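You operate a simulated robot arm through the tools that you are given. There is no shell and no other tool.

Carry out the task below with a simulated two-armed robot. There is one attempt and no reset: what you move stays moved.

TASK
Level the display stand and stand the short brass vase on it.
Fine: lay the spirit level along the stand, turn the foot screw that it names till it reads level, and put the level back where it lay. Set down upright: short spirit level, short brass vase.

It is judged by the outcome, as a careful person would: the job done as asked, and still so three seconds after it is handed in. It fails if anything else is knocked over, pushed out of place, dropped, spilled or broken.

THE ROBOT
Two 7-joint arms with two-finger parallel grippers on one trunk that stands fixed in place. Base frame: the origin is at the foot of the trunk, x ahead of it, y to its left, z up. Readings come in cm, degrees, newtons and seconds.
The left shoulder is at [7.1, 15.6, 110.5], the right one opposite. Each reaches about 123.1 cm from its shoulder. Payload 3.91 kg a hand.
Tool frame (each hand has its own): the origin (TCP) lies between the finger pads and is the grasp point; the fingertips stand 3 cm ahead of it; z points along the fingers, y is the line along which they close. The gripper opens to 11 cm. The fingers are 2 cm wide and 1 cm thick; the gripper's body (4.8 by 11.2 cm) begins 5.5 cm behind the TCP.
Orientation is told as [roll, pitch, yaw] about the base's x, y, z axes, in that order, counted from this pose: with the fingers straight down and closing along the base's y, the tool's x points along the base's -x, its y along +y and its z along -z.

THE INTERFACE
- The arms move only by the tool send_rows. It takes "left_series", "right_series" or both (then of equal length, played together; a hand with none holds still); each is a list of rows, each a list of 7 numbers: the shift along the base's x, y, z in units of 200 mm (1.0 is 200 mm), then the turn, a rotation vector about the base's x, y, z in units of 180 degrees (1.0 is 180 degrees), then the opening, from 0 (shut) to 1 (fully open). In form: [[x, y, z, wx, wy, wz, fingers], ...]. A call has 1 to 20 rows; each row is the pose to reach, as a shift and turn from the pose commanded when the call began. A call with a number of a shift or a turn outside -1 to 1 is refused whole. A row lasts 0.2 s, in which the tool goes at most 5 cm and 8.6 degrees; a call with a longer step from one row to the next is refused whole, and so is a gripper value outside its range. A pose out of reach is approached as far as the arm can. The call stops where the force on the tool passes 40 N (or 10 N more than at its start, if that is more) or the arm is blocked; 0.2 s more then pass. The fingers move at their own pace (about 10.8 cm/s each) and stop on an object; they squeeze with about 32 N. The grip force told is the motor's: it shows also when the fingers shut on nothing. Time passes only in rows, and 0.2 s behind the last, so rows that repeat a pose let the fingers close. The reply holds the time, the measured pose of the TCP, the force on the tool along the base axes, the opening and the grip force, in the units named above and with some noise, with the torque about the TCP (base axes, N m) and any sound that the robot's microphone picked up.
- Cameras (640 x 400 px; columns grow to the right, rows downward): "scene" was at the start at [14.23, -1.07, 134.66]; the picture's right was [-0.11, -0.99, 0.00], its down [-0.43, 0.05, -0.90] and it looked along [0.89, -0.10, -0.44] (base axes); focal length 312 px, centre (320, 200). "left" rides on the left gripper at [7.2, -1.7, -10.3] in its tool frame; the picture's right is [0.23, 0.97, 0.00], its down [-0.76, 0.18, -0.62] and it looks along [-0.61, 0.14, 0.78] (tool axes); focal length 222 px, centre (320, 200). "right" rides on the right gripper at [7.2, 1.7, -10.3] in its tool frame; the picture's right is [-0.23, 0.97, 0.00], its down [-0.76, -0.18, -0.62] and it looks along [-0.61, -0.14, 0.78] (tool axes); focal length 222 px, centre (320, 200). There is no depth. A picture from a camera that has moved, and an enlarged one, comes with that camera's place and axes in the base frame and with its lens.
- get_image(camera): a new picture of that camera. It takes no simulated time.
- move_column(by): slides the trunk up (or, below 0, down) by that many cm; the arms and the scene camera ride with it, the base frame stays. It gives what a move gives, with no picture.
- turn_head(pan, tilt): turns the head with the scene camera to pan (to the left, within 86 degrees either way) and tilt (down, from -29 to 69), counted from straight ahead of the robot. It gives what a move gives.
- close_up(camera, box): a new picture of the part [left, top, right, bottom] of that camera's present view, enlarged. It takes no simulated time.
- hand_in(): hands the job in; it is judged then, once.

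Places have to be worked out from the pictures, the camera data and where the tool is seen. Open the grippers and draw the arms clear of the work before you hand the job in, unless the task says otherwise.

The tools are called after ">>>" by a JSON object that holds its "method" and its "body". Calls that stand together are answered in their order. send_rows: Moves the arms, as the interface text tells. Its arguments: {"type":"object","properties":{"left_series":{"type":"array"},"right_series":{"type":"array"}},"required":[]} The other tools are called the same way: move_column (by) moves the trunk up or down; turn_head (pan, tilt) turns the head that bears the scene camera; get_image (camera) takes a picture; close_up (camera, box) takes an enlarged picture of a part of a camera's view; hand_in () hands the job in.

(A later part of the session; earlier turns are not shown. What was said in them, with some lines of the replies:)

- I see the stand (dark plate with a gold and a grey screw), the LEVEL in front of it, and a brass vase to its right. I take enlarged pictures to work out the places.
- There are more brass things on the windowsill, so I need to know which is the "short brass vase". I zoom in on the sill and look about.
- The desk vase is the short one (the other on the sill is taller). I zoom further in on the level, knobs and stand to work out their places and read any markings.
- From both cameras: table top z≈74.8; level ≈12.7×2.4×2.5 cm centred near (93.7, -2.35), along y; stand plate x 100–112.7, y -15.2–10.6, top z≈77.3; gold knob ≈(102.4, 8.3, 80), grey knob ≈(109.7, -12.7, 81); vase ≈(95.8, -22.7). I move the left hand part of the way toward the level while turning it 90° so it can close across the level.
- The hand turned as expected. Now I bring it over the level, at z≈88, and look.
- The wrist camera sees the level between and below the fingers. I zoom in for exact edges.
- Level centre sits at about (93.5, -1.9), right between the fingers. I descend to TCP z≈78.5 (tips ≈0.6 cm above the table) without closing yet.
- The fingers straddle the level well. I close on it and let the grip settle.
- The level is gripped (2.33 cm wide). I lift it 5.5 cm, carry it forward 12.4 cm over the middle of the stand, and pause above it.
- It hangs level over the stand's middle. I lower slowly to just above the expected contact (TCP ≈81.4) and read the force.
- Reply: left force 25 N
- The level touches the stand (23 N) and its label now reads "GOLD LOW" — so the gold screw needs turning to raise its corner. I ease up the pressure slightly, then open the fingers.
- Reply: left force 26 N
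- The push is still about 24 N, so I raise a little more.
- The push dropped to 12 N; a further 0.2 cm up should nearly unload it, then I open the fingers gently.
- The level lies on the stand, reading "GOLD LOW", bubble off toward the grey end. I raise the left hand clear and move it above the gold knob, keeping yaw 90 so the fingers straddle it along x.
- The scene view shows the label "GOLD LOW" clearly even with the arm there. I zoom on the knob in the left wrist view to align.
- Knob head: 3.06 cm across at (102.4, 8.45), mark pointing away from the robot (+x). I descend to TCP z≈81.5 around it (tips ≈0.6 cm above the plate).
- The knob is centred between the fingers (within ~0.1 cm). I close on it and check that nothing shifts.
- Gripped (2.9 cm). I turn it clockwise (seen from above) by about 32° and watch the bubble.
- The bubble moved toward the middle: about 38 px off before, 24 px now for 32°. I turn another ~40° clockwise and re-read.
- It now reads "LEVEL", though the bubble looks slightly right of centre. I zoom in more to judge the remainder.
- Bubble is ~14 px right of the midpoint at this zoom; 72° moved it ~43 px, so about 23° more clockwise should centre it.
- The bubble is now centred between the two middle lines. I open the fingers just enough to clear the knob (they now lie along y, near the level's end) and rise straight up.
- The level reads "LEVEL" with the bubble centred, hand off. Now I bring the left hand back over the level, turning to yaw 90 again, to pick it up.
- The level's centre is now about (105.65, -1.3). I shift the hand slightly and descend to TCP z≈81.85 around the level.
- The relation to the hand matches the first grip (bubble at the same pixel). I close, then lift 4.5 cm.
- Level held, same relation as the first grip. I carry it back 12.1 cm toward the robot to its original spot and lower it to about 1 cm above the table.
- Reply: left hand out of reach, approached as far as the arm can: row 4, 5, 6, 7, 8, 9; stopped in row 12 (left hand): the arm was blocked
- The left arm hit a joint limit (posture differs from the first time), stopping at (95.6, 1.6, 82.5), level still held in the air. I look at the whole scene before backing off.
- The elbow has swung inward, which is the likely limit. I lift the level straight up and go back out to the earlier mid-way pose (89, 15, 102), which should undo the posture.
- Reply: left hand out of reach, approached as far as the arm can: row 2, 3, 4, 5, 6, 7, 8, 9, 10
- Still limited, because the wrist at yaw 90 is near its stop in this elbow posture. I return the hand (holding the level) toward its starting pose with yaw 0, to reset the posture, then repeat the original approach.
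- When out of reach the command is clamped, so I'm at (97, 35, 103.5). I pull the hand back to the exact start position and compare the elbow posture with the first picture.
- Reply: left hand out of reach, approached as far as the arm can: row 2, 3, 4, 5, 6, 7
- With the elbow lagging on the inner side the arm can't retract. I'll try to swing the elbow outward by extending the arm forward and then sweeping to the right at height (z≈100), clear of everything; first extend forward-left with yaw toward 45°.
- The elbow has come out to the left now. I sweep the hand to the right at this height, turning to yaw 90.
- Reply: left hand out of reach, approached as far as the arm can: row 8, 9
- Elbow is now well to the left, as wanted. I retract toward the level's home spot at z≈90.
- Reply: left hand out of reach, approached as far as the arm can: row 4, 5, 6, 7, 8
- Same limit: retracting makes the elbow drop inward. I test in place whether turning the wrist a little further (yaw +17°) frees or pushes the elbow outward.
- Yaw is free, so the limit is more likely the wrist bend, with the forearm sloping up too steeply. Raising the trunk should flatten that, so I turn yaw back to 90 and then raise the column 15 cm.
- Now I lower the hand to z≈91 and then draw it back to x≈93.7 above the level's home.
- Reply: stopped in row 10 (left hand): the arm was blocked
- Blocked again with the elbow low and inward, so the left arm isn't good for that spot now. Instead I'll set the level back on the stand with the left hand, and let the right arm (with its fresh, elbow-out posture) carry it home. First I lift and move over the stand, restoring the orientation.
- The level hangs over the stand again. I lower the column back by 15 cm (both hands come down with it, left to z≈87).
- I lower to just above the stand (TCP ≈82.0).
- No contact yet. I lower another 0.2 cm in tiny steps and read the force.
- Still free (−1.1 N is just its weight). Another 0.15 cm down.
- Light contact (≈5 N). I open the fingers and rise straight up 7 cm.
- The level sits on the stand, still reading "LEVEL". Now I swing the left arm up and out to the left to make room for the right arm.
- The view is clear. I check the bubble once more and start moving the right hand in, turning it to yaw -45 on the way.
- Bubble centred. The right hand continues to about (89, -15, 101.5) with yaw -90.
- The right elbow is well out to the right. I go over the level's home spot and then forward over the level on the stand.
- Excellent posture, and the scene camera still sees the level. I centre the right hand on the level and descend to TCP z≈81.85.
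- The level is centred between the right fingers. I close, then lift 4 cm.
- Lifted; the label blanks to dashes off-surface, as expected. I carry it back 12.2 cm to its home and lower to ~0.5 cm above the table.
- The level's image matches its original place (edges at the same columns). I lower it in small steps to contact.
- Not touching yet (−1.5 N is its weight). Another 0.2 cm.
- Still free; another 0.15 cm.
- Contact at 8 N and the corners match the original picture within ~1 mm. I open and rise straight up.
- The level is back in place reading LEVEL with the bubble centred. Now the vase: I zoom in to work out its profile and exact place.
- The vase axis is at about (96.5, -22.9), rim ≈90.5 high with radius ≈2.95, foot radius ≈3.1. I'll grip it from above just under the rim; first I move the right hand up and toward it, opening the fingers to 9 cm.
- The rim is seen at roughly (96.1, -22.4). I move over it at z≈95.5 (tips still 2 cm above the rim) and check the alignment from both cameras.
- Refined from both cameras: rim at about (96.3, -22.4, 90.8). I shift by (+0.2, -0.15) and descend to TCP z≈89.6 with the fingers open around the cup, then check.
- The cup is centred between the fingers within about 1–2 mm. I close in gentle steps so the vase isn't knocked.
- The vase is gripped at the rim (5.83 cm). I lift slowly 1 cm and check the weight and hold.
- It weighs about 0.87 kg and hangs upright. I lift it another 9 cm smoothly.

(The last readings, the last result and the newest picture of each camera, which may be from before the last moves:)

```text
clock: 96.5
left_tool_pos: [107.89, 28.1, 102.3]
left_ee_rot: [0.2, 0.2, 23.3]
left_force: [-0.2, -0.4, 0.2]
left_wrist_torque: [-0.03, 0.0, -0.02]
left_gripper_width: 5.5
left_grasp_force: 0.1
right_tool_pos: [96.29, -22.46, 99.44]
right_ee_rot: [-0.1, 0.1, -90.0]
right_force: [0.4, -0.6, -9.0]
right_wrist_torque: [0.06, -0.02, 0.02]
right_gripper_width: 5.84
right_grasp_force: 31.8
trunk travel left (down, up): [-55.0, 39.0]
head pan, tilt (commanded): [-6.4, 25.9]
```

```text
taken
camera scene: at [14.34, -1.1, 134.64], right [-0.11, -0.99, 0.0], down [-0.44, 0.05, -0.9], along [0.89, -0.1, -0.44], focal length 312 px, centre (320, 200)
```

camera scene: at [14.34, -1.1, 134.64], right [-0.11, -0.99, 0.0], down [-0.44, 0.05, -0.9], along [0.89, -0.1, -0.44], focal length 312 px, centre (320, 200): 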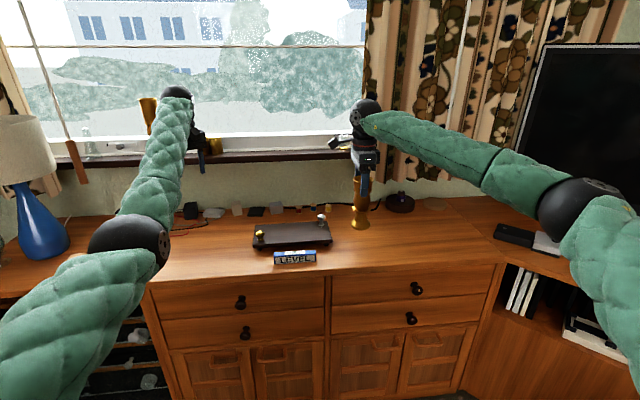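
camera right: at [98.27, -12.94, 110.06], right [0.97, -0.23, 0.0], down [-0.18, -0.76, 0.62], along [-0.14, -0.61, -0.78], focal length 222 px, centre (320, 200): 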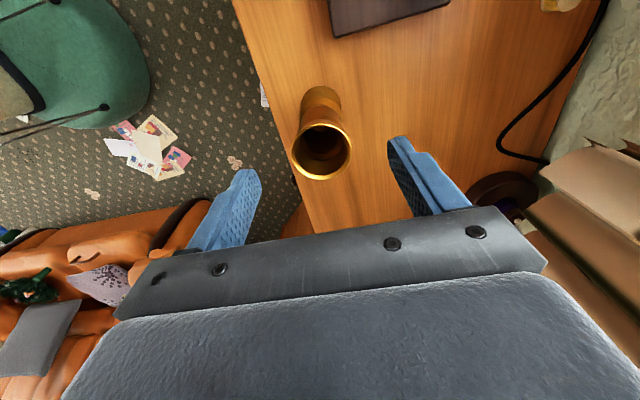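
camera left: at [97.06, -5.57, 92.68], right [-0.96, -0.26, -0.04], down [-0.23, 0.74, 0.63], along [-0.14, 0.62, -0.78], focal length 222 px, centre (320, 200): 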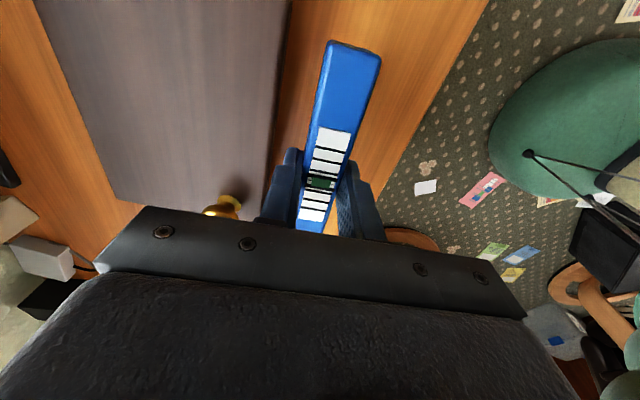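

Held steady. I carry it smoothly to above the stand's centre, (105.9, -2.5), staying at this height.

>>> {"method": "send_rows", "body": {"right_series": [[0.01, 0.02, 0, 0, 0, 0, 0.4], [0.034, 0.07, 0, 0, 0, 0, 0.4], [0.067, 0.139, 0, 0, 0, 0, 0.4], [0.11, 0.229, 0, 0, 0, 0, 0.4], [0.158, 0.328, 0, 0, 0, 0, 0.4], [0.206, 0.428, 0, 0, 0, 0, 0.4], [0.254, 0.527, 0, 0, 0, 0, 0.4], [0.302, 0.627, 0, 0, 0, 0, 0.4], [0.35, 0.726, 0, 0, 0, 0, 0.4], [0.394, 0.816, 0, 0, 0, 0, 0.4], [0.432, 0.896, 0, 0, 0, 0, 0.4], [0.456, 0.945, 0, 0, 0, 0, 0.4], [0.47, 0.975, 0, 0, 0, 0, 0.4], [0.48, 0.995, 0, 0, 0, 0, 0.4], [0.48, 0.995, 0, 0, 0, 0, 0.4], [0.48, 0.995, 0, 0, 0, 0, 0.4], [0.48, 0.995, 0, 0, 0, 0, 0.4]]}}

>>> {"method": "get_image", "body": {"camera": "scene"}}

>>> {"method": "get_image", "body": {"camera": "right"}}

>>> {"method": "close_up", "body": {"camera": "scene", "box": [245, 150, 365, 265]}}

```text
clock: 100.1
left_tool_pos: [108.0, 28.15, 102.34]
left_ee_rot: [0.1, 0.2, 23.1]
left_force: [-0.4, 0.2, -1.0]
left_wrist_torque: [-0.02, -0.01, 0.02]
left_gripper_width: 5.5
left_grasp_force: 0.0
right_tool_pos: [105.89, -2.45, 99.4]
right_ee_rot: [-0.1, 0.1, -90.1]
right_force: [-0.7, -0.1, -8.0]
right_wrist_torque: [0.08, -0.01, -0.01]
right_gripper_width: 5.79
right_grasp_force: 31.9
trunk travel left (down, up): [-55.0, 39.0]
head pan, tilt (commanded): [-6.4, 25.9]
```

```text
taken
camera scene: at [14.35, -1.07, 134.64], right [-0.11, -0.99, 0.0], down [-0.44, 0.05, -0.9], along [0.89, -0.1, -0.44], focal length 312 px, centre (320, 200)
```

scene: 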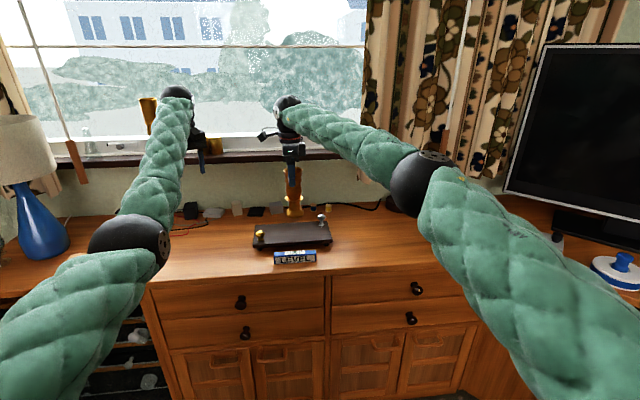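

```text
taken
camera right: at [107.66, 4.94, 109.74], right [0.97, -0.23, 0.0], down [-0.18, -0.76, 0.62], along [-0.14, -0.61, -0.78], focal length 222 px, centre (320, 200)
```

right: 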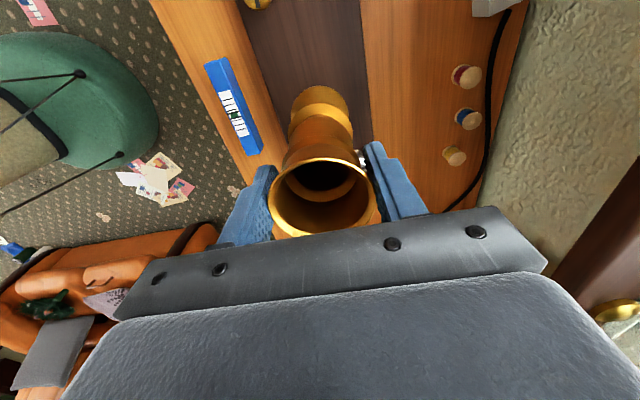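

```text
3.48 times, centred on (305, 208) of scene
camera zoom: at [14.35, -1.07, 134.64], right [-0.11, -0.99, 0.0], down [-0.44, 0.05, -0.9], along [0.89, -0.1, -0.44], focal length 1085 px, centre (372, 174)
```

zoom: 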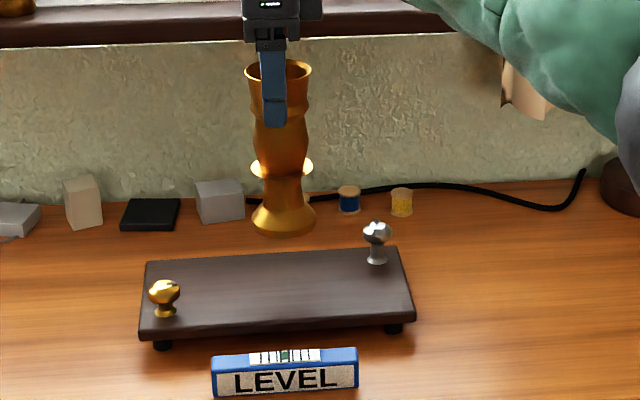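

The vase hangs upright over the stand centre. I lower it to about 0.6 cm above the expected contact (TCP≈93.3).

>>> {"method": "send_rows", "body": {"right_series": [[0, 0, -0.02, 0, 0, 0, 0.4], [0, 0, -0.06, 0, 0, 0, 0.4], [0, 0, -0.12, 0, 0, 0, 0.4], [0, 0, -0.18, 0, 0, 0, 0.4], [0, 0, -0.23, 0, 0, 0, 0.4], [0, 0, -0.27, 0, 0, 0, 0.4], [0, 0, -0.295, 0, 0, 0, 0.4], [0, 0, -0.305, 0, 0, 0, 0.4], [0, 0, -0.305, 0, 0, 0, 0.4], [0, 0, -0.305, 0, 0, 0, 0.4]]}}

>>> {"method": "close_up", "body": {"camera": "scene", "box": [245, 165, 355, 265]}}

```text
clock: 102.3
left_tool_pos: [107.96, 28.23, 102.35]
left_ee_rot: [0.2, 0.2, 23.1]
left_force: [-0.5, 0.5, -1.1]
left_wrist_torque: [-0.01, -0.04, 0.0]
left_gripper_width: 5.51
left_grasp_force: 0.1
right_tool_pos: [105.97, -2.37, 93.35]
right_ee_rot: [-0.1, 0.0, -89.9]
right_force: [0.7, 0.2, -8.6]
right_wrist_torque: [0.04, 0.0, 0.01]
right_gripper_width: 5.79
right_grasp_force: 31.6
trunk travel left (down, up): [-55.0, 39.0]
head pan, tilt (commanded): [-6.4, 25.9]
```

```text
4.00 times, centred on (300, 215) of scene
camera zoom: at [14.35, -1.06, 134.64], right [-0.11, -0.99, 0.0], down [-0.44, 0.05, -0.9], along [0.89, -0.1, -0.44], focal length 1248 px, centre (400, 140)
```

zoom: 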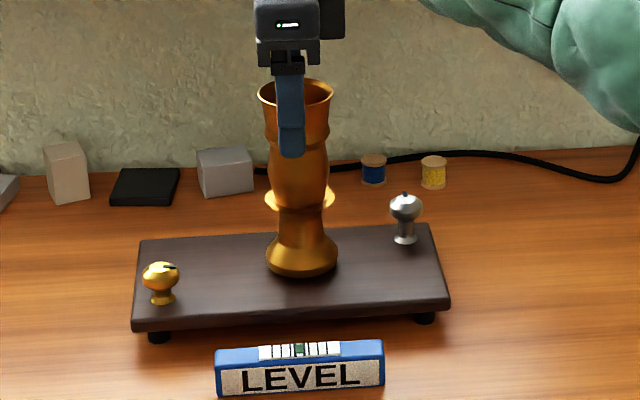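

Foot is just above the plate. I lower in small steps, watching the force.

>>> {"method": "send_rows", "body": {"right_series": [[0, 0, -0.006, 0, 0, 0, 0.4], [0, 0, -0.012, 0, 0, 0, 0.4], [0, 0, -0.018, 0, 0, 0, 0.4], [0, 0, -0.02, 0, 0, 0, 0.4], [0, 0, -0.02, 0, 0, 0, 0.4]]}}

```text
clock: 103.5
left_tool_pos: [108.02, 28.14, 102.36]
left_ee_rot: [0.3, 0.2, 23.2]
left_force: [0.0, 0.2, 0.0]
left_wrist_torque: [-0.01, 0.01, 0.0]
left_gripper_width: 5.49
left_grasp_force: 0.1
right_tool_pos: [105.97, -2.49, 92.99]
right_ee_rot: [-0.1, 0.0, -90.1]
right_force: [-0.4, 0.7, -7.9]
right_wrist_torque: [0.07, -0.06, -0.02]
right_gripper_width: 5.83
right_grasp_force: 32.4
trunk travel left (down, up): [-55.0, 39.0]
head pan, tilt (commanded): [-6.4, 25.9]
```

Still hanging (−8 N). Another 0.2 cm.

>>> {"method": "send_rows", "body": {"right_series": [[0, 0, -0.005, 0, 0, 0, 0.4], [0, 0, -0.01, 0, 0, 0, 0.4], [0, 0, -0.01, 0, 0, 0, 0.4]]}}

```text
clock: 104.3
left_tool_pos: [107.96, 28.1, 102.3]
left_ee_rot: [0.1, 0.2, 23.2]
left_force: [0.2, 0.7, -0.2]
left_wrist_torque: [-0.04, -0.01, -0.04]
left_gripper_width: 5.5
left_grasp_force: 0.0
right_tool_pos: [105.94, -2.38, 92.82]
right_ee_rot: [-0.1, -0.1, -90.0]
right_force: [0.0, -0.2, -8.8]
right_wrist_torque: [0.0, 0.0, 0.02]
right_gripper_width: 5.82
right_grasp_force: 32.2
trunk travel left (down, up): [-55.0, 39.0]
head pan, tilt (commanded): [-6.4, 25.9]
```

Not yet; another 0.16 cm.

>>> {"method": "send_rows", "body": {"right_series": [[0, 0, -0.004, 0, 0, 0, 0.4], [0, 0, -0.008, 0, 0, 0, 0.4], [0, 0, -0.008, 0, 0, 0, 0.4]]}}

```text
clock: 105.1
left_tool_pos: [107.94, 28.17, 102.44]
left_ee_rot: [0.2, 0.1, 23.4]
left_force: [0.4, 0.9, 0.0]
left_wrist_torque: [0.02, -0.01, -0.01]
left_gripper_width: 5.49
left_grasp_force: 0.0
right_tool_pos: [105.93, -2.55, 92.72]
right_ee_rot: [-0.1, 0.0, -90.0]
right_force: [1.4, 1.6, 0.2]
right_wrist_torque: [0.26, -0.5, 0.06]
right_gripper_width: 5.82
right_grasp_force: 31.8
trunk travel left (down, up): [-55.0, 39.0]
head pan, tilt (commanded): [-6.4, 25.9]
```

The stand now carries the vase's weight. I check its uprightness, then open the fingers gently.

>>> {"method": "close_up", "body": {"camera": "scene", "box": [245, 165, 355, 265]}}

>>> {"method": "send_rows", "body": {"right_series": [[0, 0, 0, 0, 0, 0, 0.5], [0, 0, 0, 0, 0, 0, 0.54], [0, 0, 0, 0, 0, 0, 0.58], [0, 0, 0, 0, 0, 0, 0.63], [0, 0, 0, 0, 0, 0, 0.7], [0, 0, 0, 0, 0, 0, 0.76], [0, 0, 0, 0, 0, 0, 0.8], [0, 0, 0, 0, 0, 0, 0.8]]}}

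>>> {"method": "close_up", "body": {"camera": "scene", "box": [245, 165, 355, 265]}}

>>> {"method": "close_up", "body": {"camera": "right", "box": [180, 50, 460, 240]}}

```text
4.00 times, centred on (300, 215) of scene
camera zoom: at [14.28, -1.05, 134.66], right [-0.11, -0.99, 0.0], down [-0.44, 0.05, -0.9], along [0.89, -0.1, -0.44], focal length 1248 px, centre (400, 140)
```

zoom: 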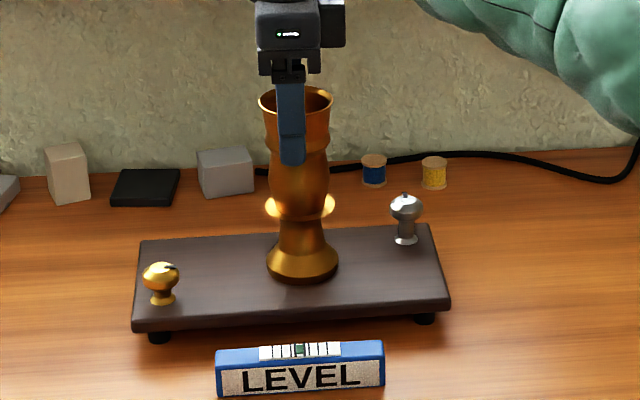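

```text
clock: 106.9
left_tool_pos: [107.85, 28.14, 102.45]
left_ee_rot: [0.2, 0.1, 23.2]
left_force: [-0.5, 0.1, 0.0]
left_wrist_torque: [0.03, 0.0, -0.01]
left_gripper_width: 5.51
left_grasp_force: 0.0
right_tool_pos: [105.94, -2.56, 92.82]
right_ee_rot: [0.1, 0.0, -90.0]
right_force: [-0.4, -0.1, -0.9]
right_wrist_torque: [-0.02, -0.02, 0.0]
right_gripper_width: 8.81
right_grasp_force: 0.1
trunk travel left (down, up): [-55.0, 39.0]
head pan, tilt (commanded): [-6.4, 25.9]
```

```text
4.00 times, centred on (300, 215) of scene
camera zoom: at [14.26, -1.06, 134.65], right [-0.11, -0.99, 0.0], down [-0.44, 0.05, -0.9], along [0.89, -0.1, -0.44], focal length 1248 px, centre (400, 140)
```

zoom: 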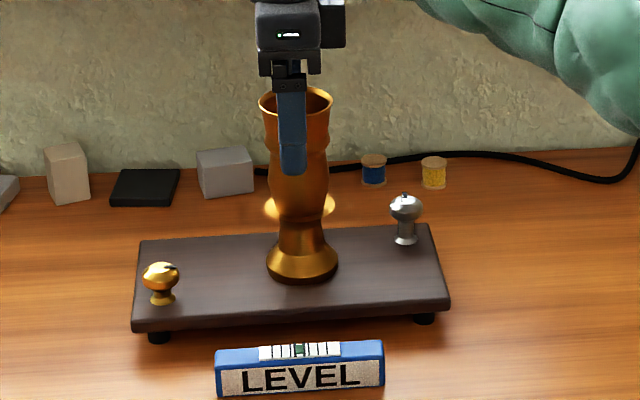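

```text
2.11 times, centred on (320, 145) of right
camera zoom: at [107.61, 4.84, 102.99], right [0.97, -0.23, 0.0], down [-0.18, -0.76, 0.62], along [-0.14, -0.61, -0.78], focal length 468 px, centre (320, 316)
```

zoom: 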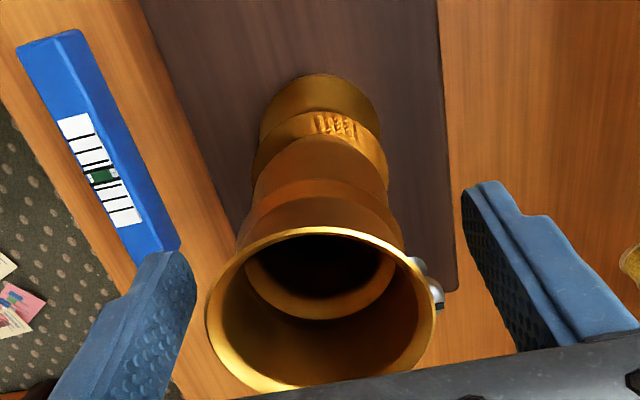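

The vase stands free on the stand. I raise the hand straight up 11 cm clear of the rim.

>>> {"method": "send_rows", "body": {"right_series": [[0, 0, 0.03, 0, 0, 0, 0.8], [0, 0, 0.08, 0, 0, 0, 0.8], [0, 0, 0.15, 0, 0, 0, 0.8], [0, 0, 0.23, 0, 0, 0, 0.8], [0, 0, 0.32, 0, 0, 0, 0.8], [0, 0, 0.42, 0, 0, 0, 0.8], [0, 0, 0.55, 0, 0, 0, 0.8], [0, 0, 0.55, 0, 0, 0, 0.8]]}}

>>> {"method": "close_up", "body": {"camera": "scene", "box": [245, 165, 355, 265]}}

```text
clock: 108.7
left_tool_pos: [107.8, 28.14, 102.36]
left_ee_rot: [0.2, 0.2, 23.2]
left_force: [0.8, 0.2, -0.1]
left_wrist_torque: [-0.06, -0.02, 0.0]
left_gripper_width: 5.51
left_grasp_force: 0.1
right_tool_pos: [105.91, -2.43, 103.66]
right_ee_rot: [-0.1, 0.0, -90.0]
right_force: [0.1, 0.0, -0.8]
right_wrist_torque: [-0.02, 0.01, 0.02]
right_gripper_width: 8.81
right_grasp_force: 0.1
trunk travel left (down, up): [-55.0, 39.0]
head pan, tilt (commanded): [-6.4, 25.9]
```

```text
4.00 times, centred on (300, 215) of scene
camera zoom: at [14.32, -1.08, 134.64], right [-0.11, -0.99, 0.0], down [-0.44, 0.05, -0.9], along [0.89, -0.1, -0.44], focal length 1248 px, centre (400, 140)
```

zoom: 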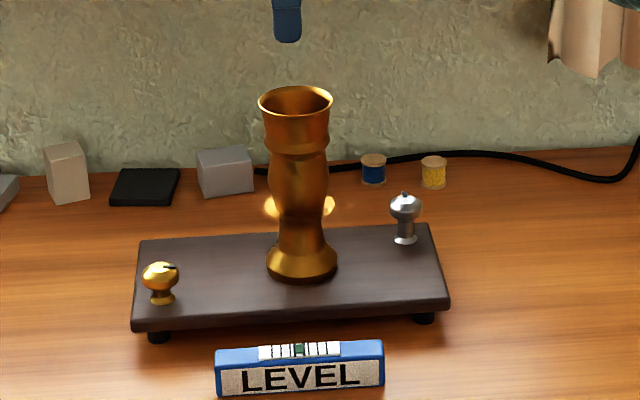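

The vase stands upright on the level stand. Now I draw the right arm back to the right and the left arm further out, both opening fully.

>>> {"method": "send_rows", "body": {"right_series": [[-0.02, -0.04, 0.02, 0, 0, 0, 0.8], [-0.08, -0.12, 0.04, 0, 0, 0.03, 0.9], [-0.16, -0.22, 0.06, 0, 0, 0.06, 1], [-0.25, -0.32, 0.08, 0, 0, 0.09, 1], [-0.35, -0.42, 0.08, 0, 0, 0.12, 1], [-0.45, -0.52, 0.08, 0, 0, 0.15, 1], [-0.55, -0.62, 0.08, 0, 0, 0.18, 1], [-0.65, -0.72, 0.08, 0, 0, 0.21, 1], [-0.75, -0.82, 0.08, 0, 0, 0.24, 1], [-0.85, -0.92, 0.08, 0, 0, 0.25, 1], [-0.85, -0.92, 0.08, 0, 0, 0.25, 1]], "left_series": [[0, 0.03, 0.01, 0, 0, 0, 0.5], [-0.02, 0.06, 0.02, 0, 0, -0.02, 0.6], [-0.05, 0.1, 0.03, 0, 0, -0.04, 0.7], [-0.08, 0.14, 0.04, 0, 0, -0.06, 0.8], [-0.11, 0.18, 0.05, 0, 0, -0.08, 0.9], [-0.14, 0.22, 0.06, 0, 0, -0.1, 1], [-0.17, 0.25, 0.07, 0, 0, -0.12, 1], [-0.2, 0.28, 0.07, 0, 0, -0.128, 1], [-0.23, 0.3, 0.07, 0, 0, -0.128, 1], [-0.23, 0.3, 0.07, 0, 0, -0.128, 1], [-0.23, 0.3, 0.07, 0, 0, -0.128, 1]]}}

>>> {"method": "get_image", "body": {"camera": "scene"}}

>>> {"method": "close_up", "body": {"camera": "scene", "box": [235, 185, 385, 275]}}

```text
clock: 111.1
left_tool_pos: [103.26, 34.08, 103.82]
left_ee_rot: [0.2, 0.1, 0.2]
left_force: [0.5, -0.1, -0.3]
left_wrist_torque: [0.03, -0.01, 0.02]
left_gripper_width: 11.0
left_grasp_force: 0.0
right_tool_pos: [88.81, -20.94, 105.21]
right_ee_rot: [-0.1, 0.0, -45.0]
right_force: [0.4, 0.0, -0.7]
right_wrist_torque: [0.04, 0.05, -0.01]
right_gripper_width: 10.99
right_grasp_force: 0.0
trunk travel left (down, up): [-55.0, 39.0]
head pan, tilt (commanded): [-6.4, 25.9]
```

```text
taken
camera scene: at [14.29, -1.02, 134.65], right [-0.11, -0.99, 0.0], down [-0.44, 0.05, -0.9], along [0.89, -0.1, -0.44], focal length 312 px, centre (320, 200)
```

scene: 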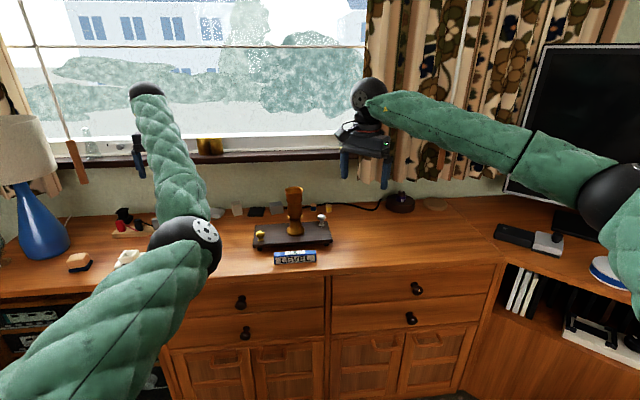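

```text
4.27 times, centred on (310, 230) of scene
camera zoom: at [14.29, -1.02, 134.65], right [-0.11, -0.99, 0.0], down [-0.44, 0.05, -0.9], along [0.89, -0.1, -0.44], focal length 1331 px, centre (363, 72)
```

zoom: 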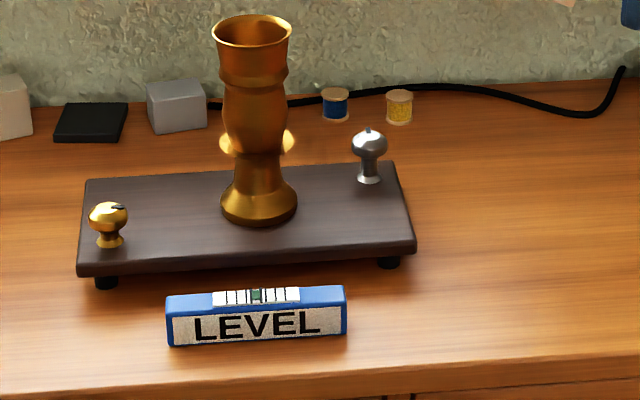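

All stands as asked. I draw the right arm further back to near its starting pose and make a final check of the rest of the scene.

>>> {"method": "send_rows", "body": {"right_series": [[-0.1, -0.07, 0, 0, 0, 0.03, 1], [-0.22, -0.15, 0, 0, 0, 0.07, 1], [-0.34, -0.24, 0, 0, 0, 0.11, 1], [-0.46, -0.33, 0, 0, 0, 0.15, 1], [-0.58, -0.42, 0, 0, 0, 0.19, 1], [-0.7, -0.5, 0, 0, 0, 0.22, 1], [-0.82, -0.58, 0, 0, 0, 0.245, 1], [-0.92, -0.66, 0, 0, 0, 0.25, 1], [-0.92, -0.66, 0, 0, 0, 0.25, 1]]}}

>>> {"method": "get_image", "body": {"camera": "scene"}}

>>> {"method": "get_image", "body": {"camera": "left"}}

>>> {"method": "close_up", "body": {"camera": "scene", "box": [235, 185, 385, 275]}}

```text
clock: 113.1
left_tool_pos: [103.26, 34.26, 103.67]
left_ee_rot: [0.1, 0.1, 0.2]
left_force: [0.9, 0.4, -0.3]
left_wrist_torque: [-0.03, -0.01, 0.0]
left_gripper_width: 10.98
left_grasp_force: 0.1
right_tool_pos: [70.29, -34.19, 105.33]
right_ee_rot: [0.0, 0.1, 0.0]
right_force: [0.2, -0.5, -0.1]
right_wrist_torque: [-0.03, 0.03, -0.03]
right_gripper_width: 11.0
right_grasp_force: 0.0
trunk travel left (down, up): [-55.0, 39.0]
head pan, tilt (commanded): [-6.4, 25.9]
```

```text
taken
camera scene: at [14.29, -1.04, 134.65], right [-0.11, -0.99, 0.0], down [-0.44, 0.05, -0.9], along [0.89, -0.1, -0.44], focal length 312 px, centre (320, 200)
```

scene: 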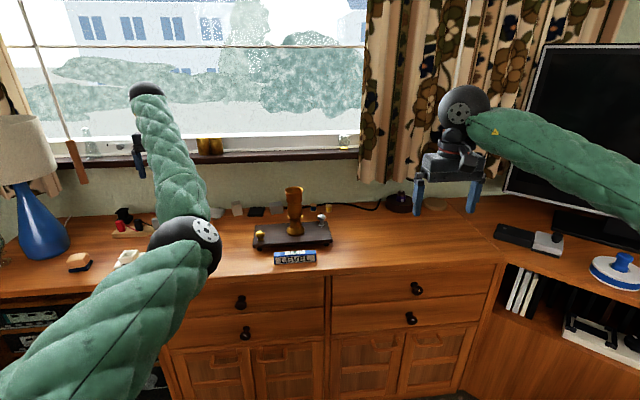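

```text
taken
camera left: at [95.87, 32.53, 114.04], right [-0.23, 0.97, 0.0], down [0.76, 0.18, 0.62], along [0.6, 0.15, -0.78], focal length 222 px, centre (320, 200)
```

left: 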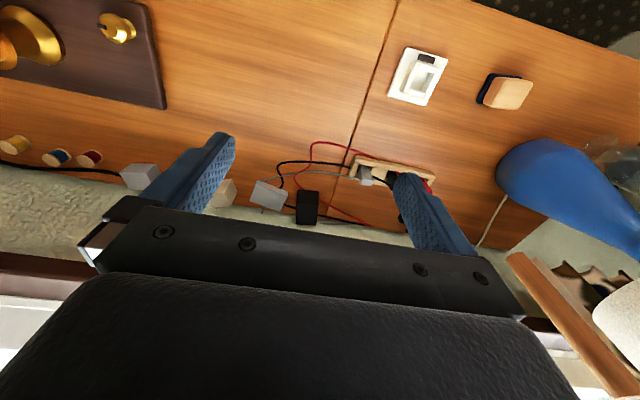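

```text
4.27 times, centred on (310, 230) of scene
camera zoom: at [14.29, -1.04, 134.65], right [-0.11, -0.99, 0.0], down [-0.44, 0.05, -0.9], along [0.89, -0.1, -0.44], focal length 1331 px, centre (363, 72)
```

zoom: 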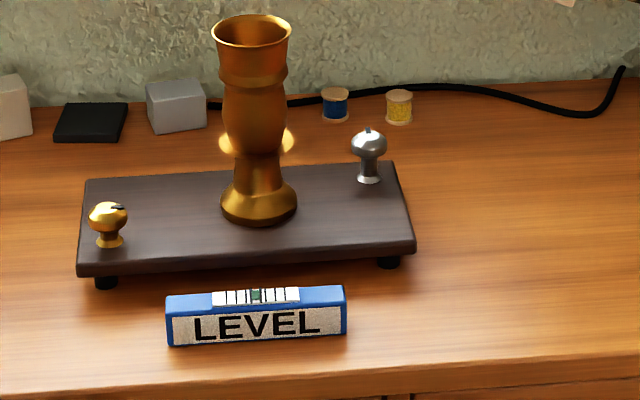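

The stand is level, the level lies where it was, the vase stands upright on the stand, and both arms are clear with grippers open. I hand the job in.

>>> {"method": "hand_in", "body": {}}

```text
The job is handed in.
```

The stand is level, the short brass vase is standing upright on it, and the spirit level is back where it lay. I've handed the job in.

- **Levelling:** Laid along the stand, the spirit level read "GOLD LOW". I turned the gold foot screw about 95° clockwise until it read "LEVEL" with the bubble centred. It still read level when I set it on the stand a second time.
- **Spirit level:** The left arm ran into its joint limits on the way back. I set the level down on the stand again and carried it home with the right arm. It lies within about 1 mm of its original place, upright.
- **Vase:** It stands at the middle of the stand, clear of both knobs. It was still standing after I withdrew the arms.
- **Stand moved slightly:** Turning the screw shifted the stand about 0.5 cm to the left, and I did not push it back.

In the pictures I took, nothing else appeared knocked over or out of place. In the last pictures the left arm hid the tall vase on the windowsill. It was upright when last in view, and the arm's later moves stayed well away from it.
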